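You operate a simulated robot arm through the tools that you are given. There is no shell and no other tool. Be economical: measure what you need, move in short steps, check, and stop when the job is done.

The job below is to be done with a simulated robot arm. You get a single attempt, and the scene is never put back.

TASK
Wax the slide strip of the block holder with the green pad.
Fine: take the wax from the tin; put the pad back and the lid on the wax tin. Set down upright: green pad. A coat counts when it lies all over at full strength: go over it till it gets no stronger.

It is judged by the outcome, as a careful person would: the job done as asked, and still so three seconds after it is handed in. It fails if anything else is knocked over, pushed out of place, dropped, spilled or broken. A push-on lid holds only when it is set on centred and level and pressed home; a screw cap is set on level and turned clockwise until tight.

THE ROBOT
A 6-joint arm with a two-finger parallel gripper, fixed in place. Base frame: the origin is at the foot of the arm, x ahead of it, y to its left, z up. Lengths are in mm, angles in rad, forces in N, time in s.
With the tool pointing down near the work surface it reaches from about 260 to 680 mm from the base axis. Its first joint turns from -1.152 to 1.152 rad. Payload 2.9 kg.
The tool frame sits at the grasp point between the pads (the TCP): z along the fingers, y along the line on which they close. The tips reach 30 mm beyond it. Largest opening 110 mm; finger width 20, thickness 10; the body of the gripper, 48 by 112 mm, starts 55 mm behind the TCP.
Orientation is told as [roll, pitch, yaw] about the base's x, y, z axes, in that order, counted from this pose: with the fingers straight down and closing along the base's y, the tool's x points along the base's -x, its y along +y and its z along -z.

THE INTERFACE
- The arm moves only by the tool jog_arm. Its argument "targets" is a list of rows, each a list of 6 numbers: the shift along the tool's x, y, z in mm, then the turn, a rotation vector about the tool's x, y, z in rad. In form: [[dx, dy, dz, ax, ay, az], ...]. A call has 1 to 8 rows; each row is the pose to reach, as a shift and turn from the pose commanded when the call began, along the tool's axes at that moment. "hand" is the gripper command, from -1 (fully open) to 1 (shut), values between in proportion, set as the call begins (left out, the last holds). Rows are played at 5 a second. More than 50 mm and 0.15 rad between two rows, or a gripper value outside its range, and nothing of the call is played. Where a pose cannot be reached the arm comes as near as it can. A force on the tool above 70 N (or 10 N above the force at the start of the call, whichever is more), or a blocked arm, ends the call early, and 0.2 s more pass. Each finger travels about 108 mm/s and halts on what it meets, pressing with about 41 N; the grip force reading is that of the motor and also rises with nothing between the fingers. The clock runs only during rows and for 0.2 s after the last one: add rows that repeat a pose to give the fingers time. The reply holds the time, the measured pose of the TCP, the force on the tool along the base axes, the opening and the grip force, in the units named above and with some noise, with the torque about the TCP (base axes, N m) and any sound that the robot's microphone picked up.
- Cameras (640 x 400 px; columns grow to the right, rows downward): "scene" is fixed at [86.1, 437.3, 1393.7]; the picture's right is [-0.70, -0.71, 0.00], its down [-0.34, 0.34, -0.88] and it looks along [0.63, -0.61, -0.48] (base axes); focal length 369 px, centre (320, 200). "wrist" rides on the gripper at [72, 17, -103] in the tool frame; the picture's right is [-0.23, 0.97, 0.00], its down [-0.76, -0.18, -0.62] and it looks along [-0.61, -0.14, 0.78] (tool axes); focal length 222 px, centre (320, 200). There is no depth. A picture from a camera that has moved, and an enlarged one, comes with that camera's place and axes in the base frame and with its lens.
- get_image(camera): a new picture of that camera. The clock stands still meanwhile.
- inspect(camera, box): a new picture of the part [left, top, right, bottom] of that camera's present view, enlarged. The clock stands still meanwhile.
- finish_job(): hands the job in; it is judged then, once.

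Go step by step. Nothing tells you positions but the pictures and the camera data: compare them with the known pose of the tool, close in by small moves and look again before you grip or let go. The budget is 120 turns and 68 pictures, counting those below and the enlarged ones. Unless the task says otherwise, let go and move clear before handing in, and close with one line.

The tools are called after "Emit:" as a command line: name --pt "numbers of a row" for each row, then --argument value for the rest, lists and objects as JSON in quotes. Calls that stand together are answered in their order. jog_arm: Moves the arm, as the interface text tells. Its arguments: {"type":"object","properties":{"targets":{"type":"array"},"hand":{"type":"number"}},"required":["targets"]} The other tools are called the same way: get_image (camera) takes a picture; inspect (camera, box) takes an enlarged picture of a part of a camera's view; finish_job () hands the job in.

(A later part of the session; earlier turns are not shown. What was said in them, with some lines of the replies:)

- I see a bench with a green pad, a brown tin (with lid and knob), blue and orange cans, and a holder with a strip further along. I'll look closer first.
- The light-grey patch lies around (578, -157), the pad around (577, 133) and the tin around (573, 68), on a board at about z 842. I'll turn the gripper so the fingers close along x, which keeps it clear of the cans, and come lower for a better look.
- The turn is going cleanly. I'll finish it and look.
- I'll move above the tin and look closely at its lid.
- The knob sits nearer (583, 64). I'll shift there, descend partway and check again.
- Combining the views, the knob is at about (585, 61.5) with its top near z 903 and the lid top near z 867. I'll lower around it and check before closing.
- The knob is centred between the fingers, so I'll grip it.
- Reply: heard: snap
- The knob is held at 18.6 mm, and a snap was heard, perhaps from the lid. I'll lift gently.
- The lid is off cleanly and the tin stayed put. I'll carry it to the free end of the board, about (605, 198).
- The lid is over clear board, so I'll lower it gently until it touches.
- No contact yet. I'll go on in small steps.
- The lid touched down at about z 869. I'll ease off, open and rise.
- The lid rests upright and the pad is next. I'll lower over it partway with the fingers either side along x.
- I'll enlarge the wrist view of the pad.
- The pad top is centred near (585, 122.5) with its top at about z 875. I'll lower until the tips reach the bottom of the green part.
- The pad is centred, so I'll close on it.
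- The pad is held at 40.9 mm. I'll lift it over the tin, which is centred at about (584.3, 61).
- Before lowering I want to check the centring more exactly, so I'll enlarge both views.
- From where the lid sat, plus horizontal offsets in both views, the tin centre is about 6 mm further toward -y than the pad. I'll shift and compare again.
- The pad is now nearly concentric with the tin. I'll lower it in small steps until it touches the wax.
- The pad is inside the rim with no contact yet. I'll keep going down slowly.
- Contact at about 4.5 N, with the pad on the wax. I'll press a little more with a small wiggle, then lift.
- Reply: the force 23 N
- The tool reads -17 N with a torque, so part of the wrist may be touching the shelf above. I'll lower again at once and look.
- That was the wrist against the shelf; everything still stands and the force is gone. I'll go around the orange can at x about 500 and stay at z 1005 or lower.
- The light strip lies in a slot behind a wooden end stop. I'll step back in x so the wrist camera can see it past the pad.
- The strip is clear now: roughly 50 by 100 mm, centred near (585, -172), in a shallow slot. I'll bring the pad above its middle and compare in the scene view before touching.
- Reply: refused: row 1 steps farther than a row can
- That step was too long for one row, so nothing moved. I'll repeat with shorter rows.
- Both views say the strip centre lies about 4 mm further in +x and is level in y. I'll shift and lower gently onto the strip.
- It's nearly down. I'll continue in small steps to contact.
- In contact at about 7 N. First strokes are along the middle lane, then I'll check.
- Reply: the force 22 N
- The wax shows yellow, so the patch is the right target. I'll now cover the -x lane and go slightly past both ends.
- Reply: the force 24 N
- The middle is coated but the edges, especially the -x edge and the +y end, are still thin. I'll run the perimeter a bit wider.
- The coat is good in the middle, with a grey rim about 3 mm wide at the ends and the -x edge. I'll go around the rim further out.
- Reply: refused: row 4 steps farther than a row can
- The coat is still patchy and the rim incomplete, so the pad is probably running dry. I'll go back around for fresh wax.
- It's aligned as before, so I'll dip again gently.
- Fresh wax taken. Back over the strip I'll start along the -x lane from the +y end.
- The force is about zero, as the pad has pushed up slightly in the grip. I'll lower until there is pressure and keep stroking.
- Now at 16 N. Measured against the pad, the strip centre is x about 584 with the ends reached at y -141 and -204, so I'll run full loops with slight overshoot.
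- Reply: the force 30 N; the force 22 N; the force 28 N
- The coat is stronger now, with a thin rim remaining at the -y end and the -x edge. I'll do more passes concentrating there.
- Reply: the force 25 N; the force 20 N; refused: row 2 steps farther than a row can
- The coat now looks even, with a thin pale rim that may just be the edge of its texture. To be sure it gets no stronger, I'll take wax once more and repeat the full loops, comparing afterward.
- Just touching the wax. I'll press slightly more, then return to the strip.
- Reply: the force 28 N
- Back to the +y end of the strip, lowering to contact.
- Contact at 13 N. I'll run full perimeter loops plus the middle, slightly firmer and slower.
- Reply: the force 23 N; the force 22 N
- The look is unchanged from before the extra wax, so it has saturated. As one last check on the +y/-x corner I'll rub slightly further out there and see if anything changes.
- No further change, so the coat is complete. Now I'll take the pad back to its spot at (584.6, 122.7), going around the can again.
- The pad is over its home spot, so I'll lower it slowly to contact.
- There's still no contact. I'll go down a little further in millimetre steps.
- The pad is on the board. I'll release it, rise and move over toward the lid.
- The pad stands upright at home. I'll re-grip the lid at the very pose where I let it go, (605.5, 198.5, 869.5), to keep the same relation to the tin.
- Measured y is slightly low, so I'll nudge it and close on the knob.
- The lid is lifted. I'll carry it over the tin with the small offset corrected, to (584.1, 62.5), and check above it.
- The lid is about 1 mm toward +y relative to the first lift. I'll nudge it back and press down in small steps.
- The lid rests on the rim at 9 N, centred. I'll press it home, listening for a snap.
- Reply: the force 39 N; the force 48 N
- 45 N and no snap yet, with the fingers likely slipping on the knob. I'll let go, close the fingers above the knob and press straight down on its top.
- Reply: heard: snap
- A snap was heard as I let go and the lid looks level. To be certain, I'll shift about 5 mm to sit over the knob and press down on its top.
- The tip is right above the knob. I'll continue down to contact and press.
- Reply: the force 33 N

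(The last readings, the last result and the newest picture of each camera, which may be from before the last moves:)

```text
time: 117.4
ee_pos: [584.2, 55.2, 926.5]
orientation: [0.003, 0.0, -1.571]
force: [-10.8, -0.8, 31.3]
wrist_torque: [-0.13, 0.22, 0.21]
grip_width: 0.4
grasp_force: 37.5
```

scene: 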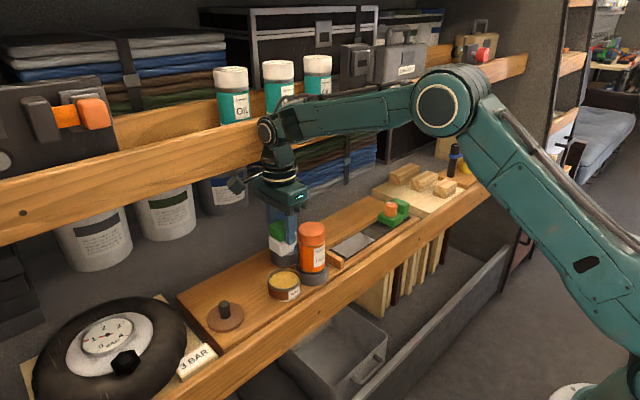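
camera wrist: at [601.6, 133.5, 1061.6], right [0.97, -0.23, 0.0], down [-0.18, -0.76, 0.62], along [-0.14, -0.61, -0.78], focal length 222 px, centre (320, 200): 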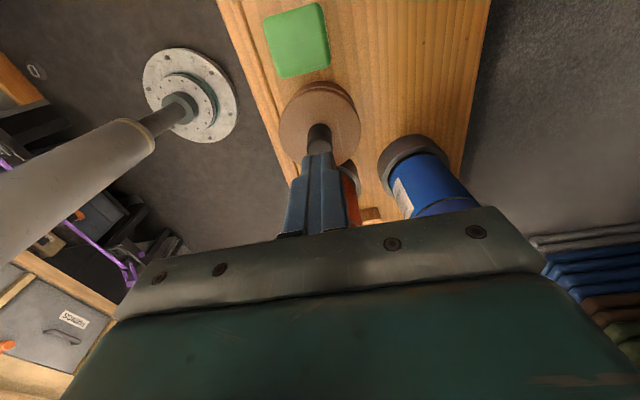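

On the knob at 31 N. I'll press a bit more, to around 55 N.

Emit:
jog_arm --pt "0 0 1 0 0 0" --pt "0 0 2.2 0 0 0" --pt "0 0 2.2 0 0 0"

```text
time: 118.2
ee_pos: [585.2, 53.8, 927.7]
orientation: [0.008, 0.0, -1.57]
force: [-15.0, 2.6, 43.9]
wrist_torque: [0.17, 0.53, -0.01]
grip_width: 0.1
grasp_force: 37.7
```

The lid doesn't give any further under 44 N, so it is home. I'll rise clear and check once more.

Emit:
jog_arm --pt "0 0 -5 0 0 0" --pt "0 0 -40 0 0 0" --pt "0 -40 -55 0 0 0" --pt "0 -85 -60 0 0 0" --pt "0 -125 -60 0 0 0"

Emit:
inspect --camera "scene" --box '[235, 225, 325, 310]'

Emit:
get_image --camera "scene"

```text
time: 119.4
ee_pos: [460.1, 55.9, 982.1]
orientation: [0.0, 0.0, -1.572]
force: [0.1, -0.4, -1.2]
wrist_torque: [-0.01, -0.03, -0.02]
grip_width: 0.0
grasp_force: 38.1
```

```text
4.71 times, centred on (280, 268) of scene
camera zoom: at [86.1, 437.3, 1393.7], right [-0.7, -0.71, 0.0], down [-0.34, 0.34, -0.88], along [0.63, -0.61, -0.48], focal length 1738 px, centre (508, -118)
```

zoom: 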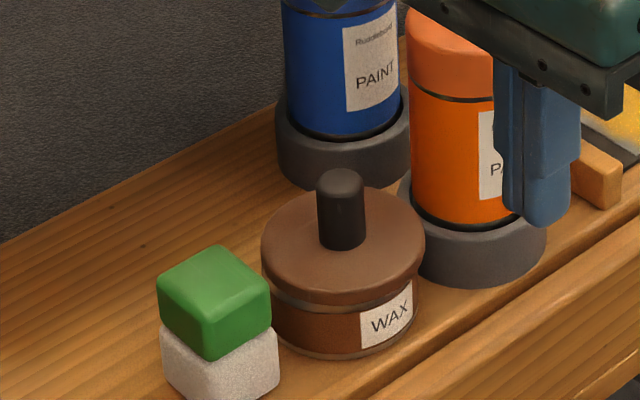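

```text
0 pictures are left
```

scene: 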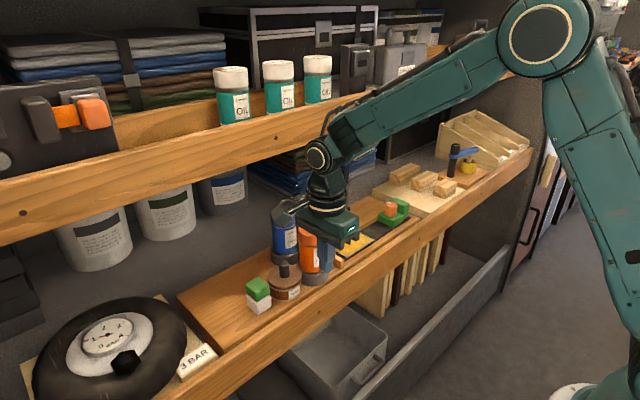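

The lid is level on the tin with the same look as at the start, the pad stands upright at its place, the strip is waxed, and everything else is in place. I'm handing in.

Emit:
finish_job

```text
The job is handed in.
```

I waxed the slide strip with the green pad, taking wax from the tin three times and going over it until it looked no stronger. A pale rim about 3 mm wide stayed along the strip's edges even after fresh wax and wider passes. I took that for the coat's visible edge, but could not confirm it. The pad is back upright in its place. The lid is on the tin, level and pressed down; I heard a snap as I let go of it, and it gave no further under 44 N. The wrist pressed briefly against the shelf above (about 17 N) while lifting, and nothing there moved.
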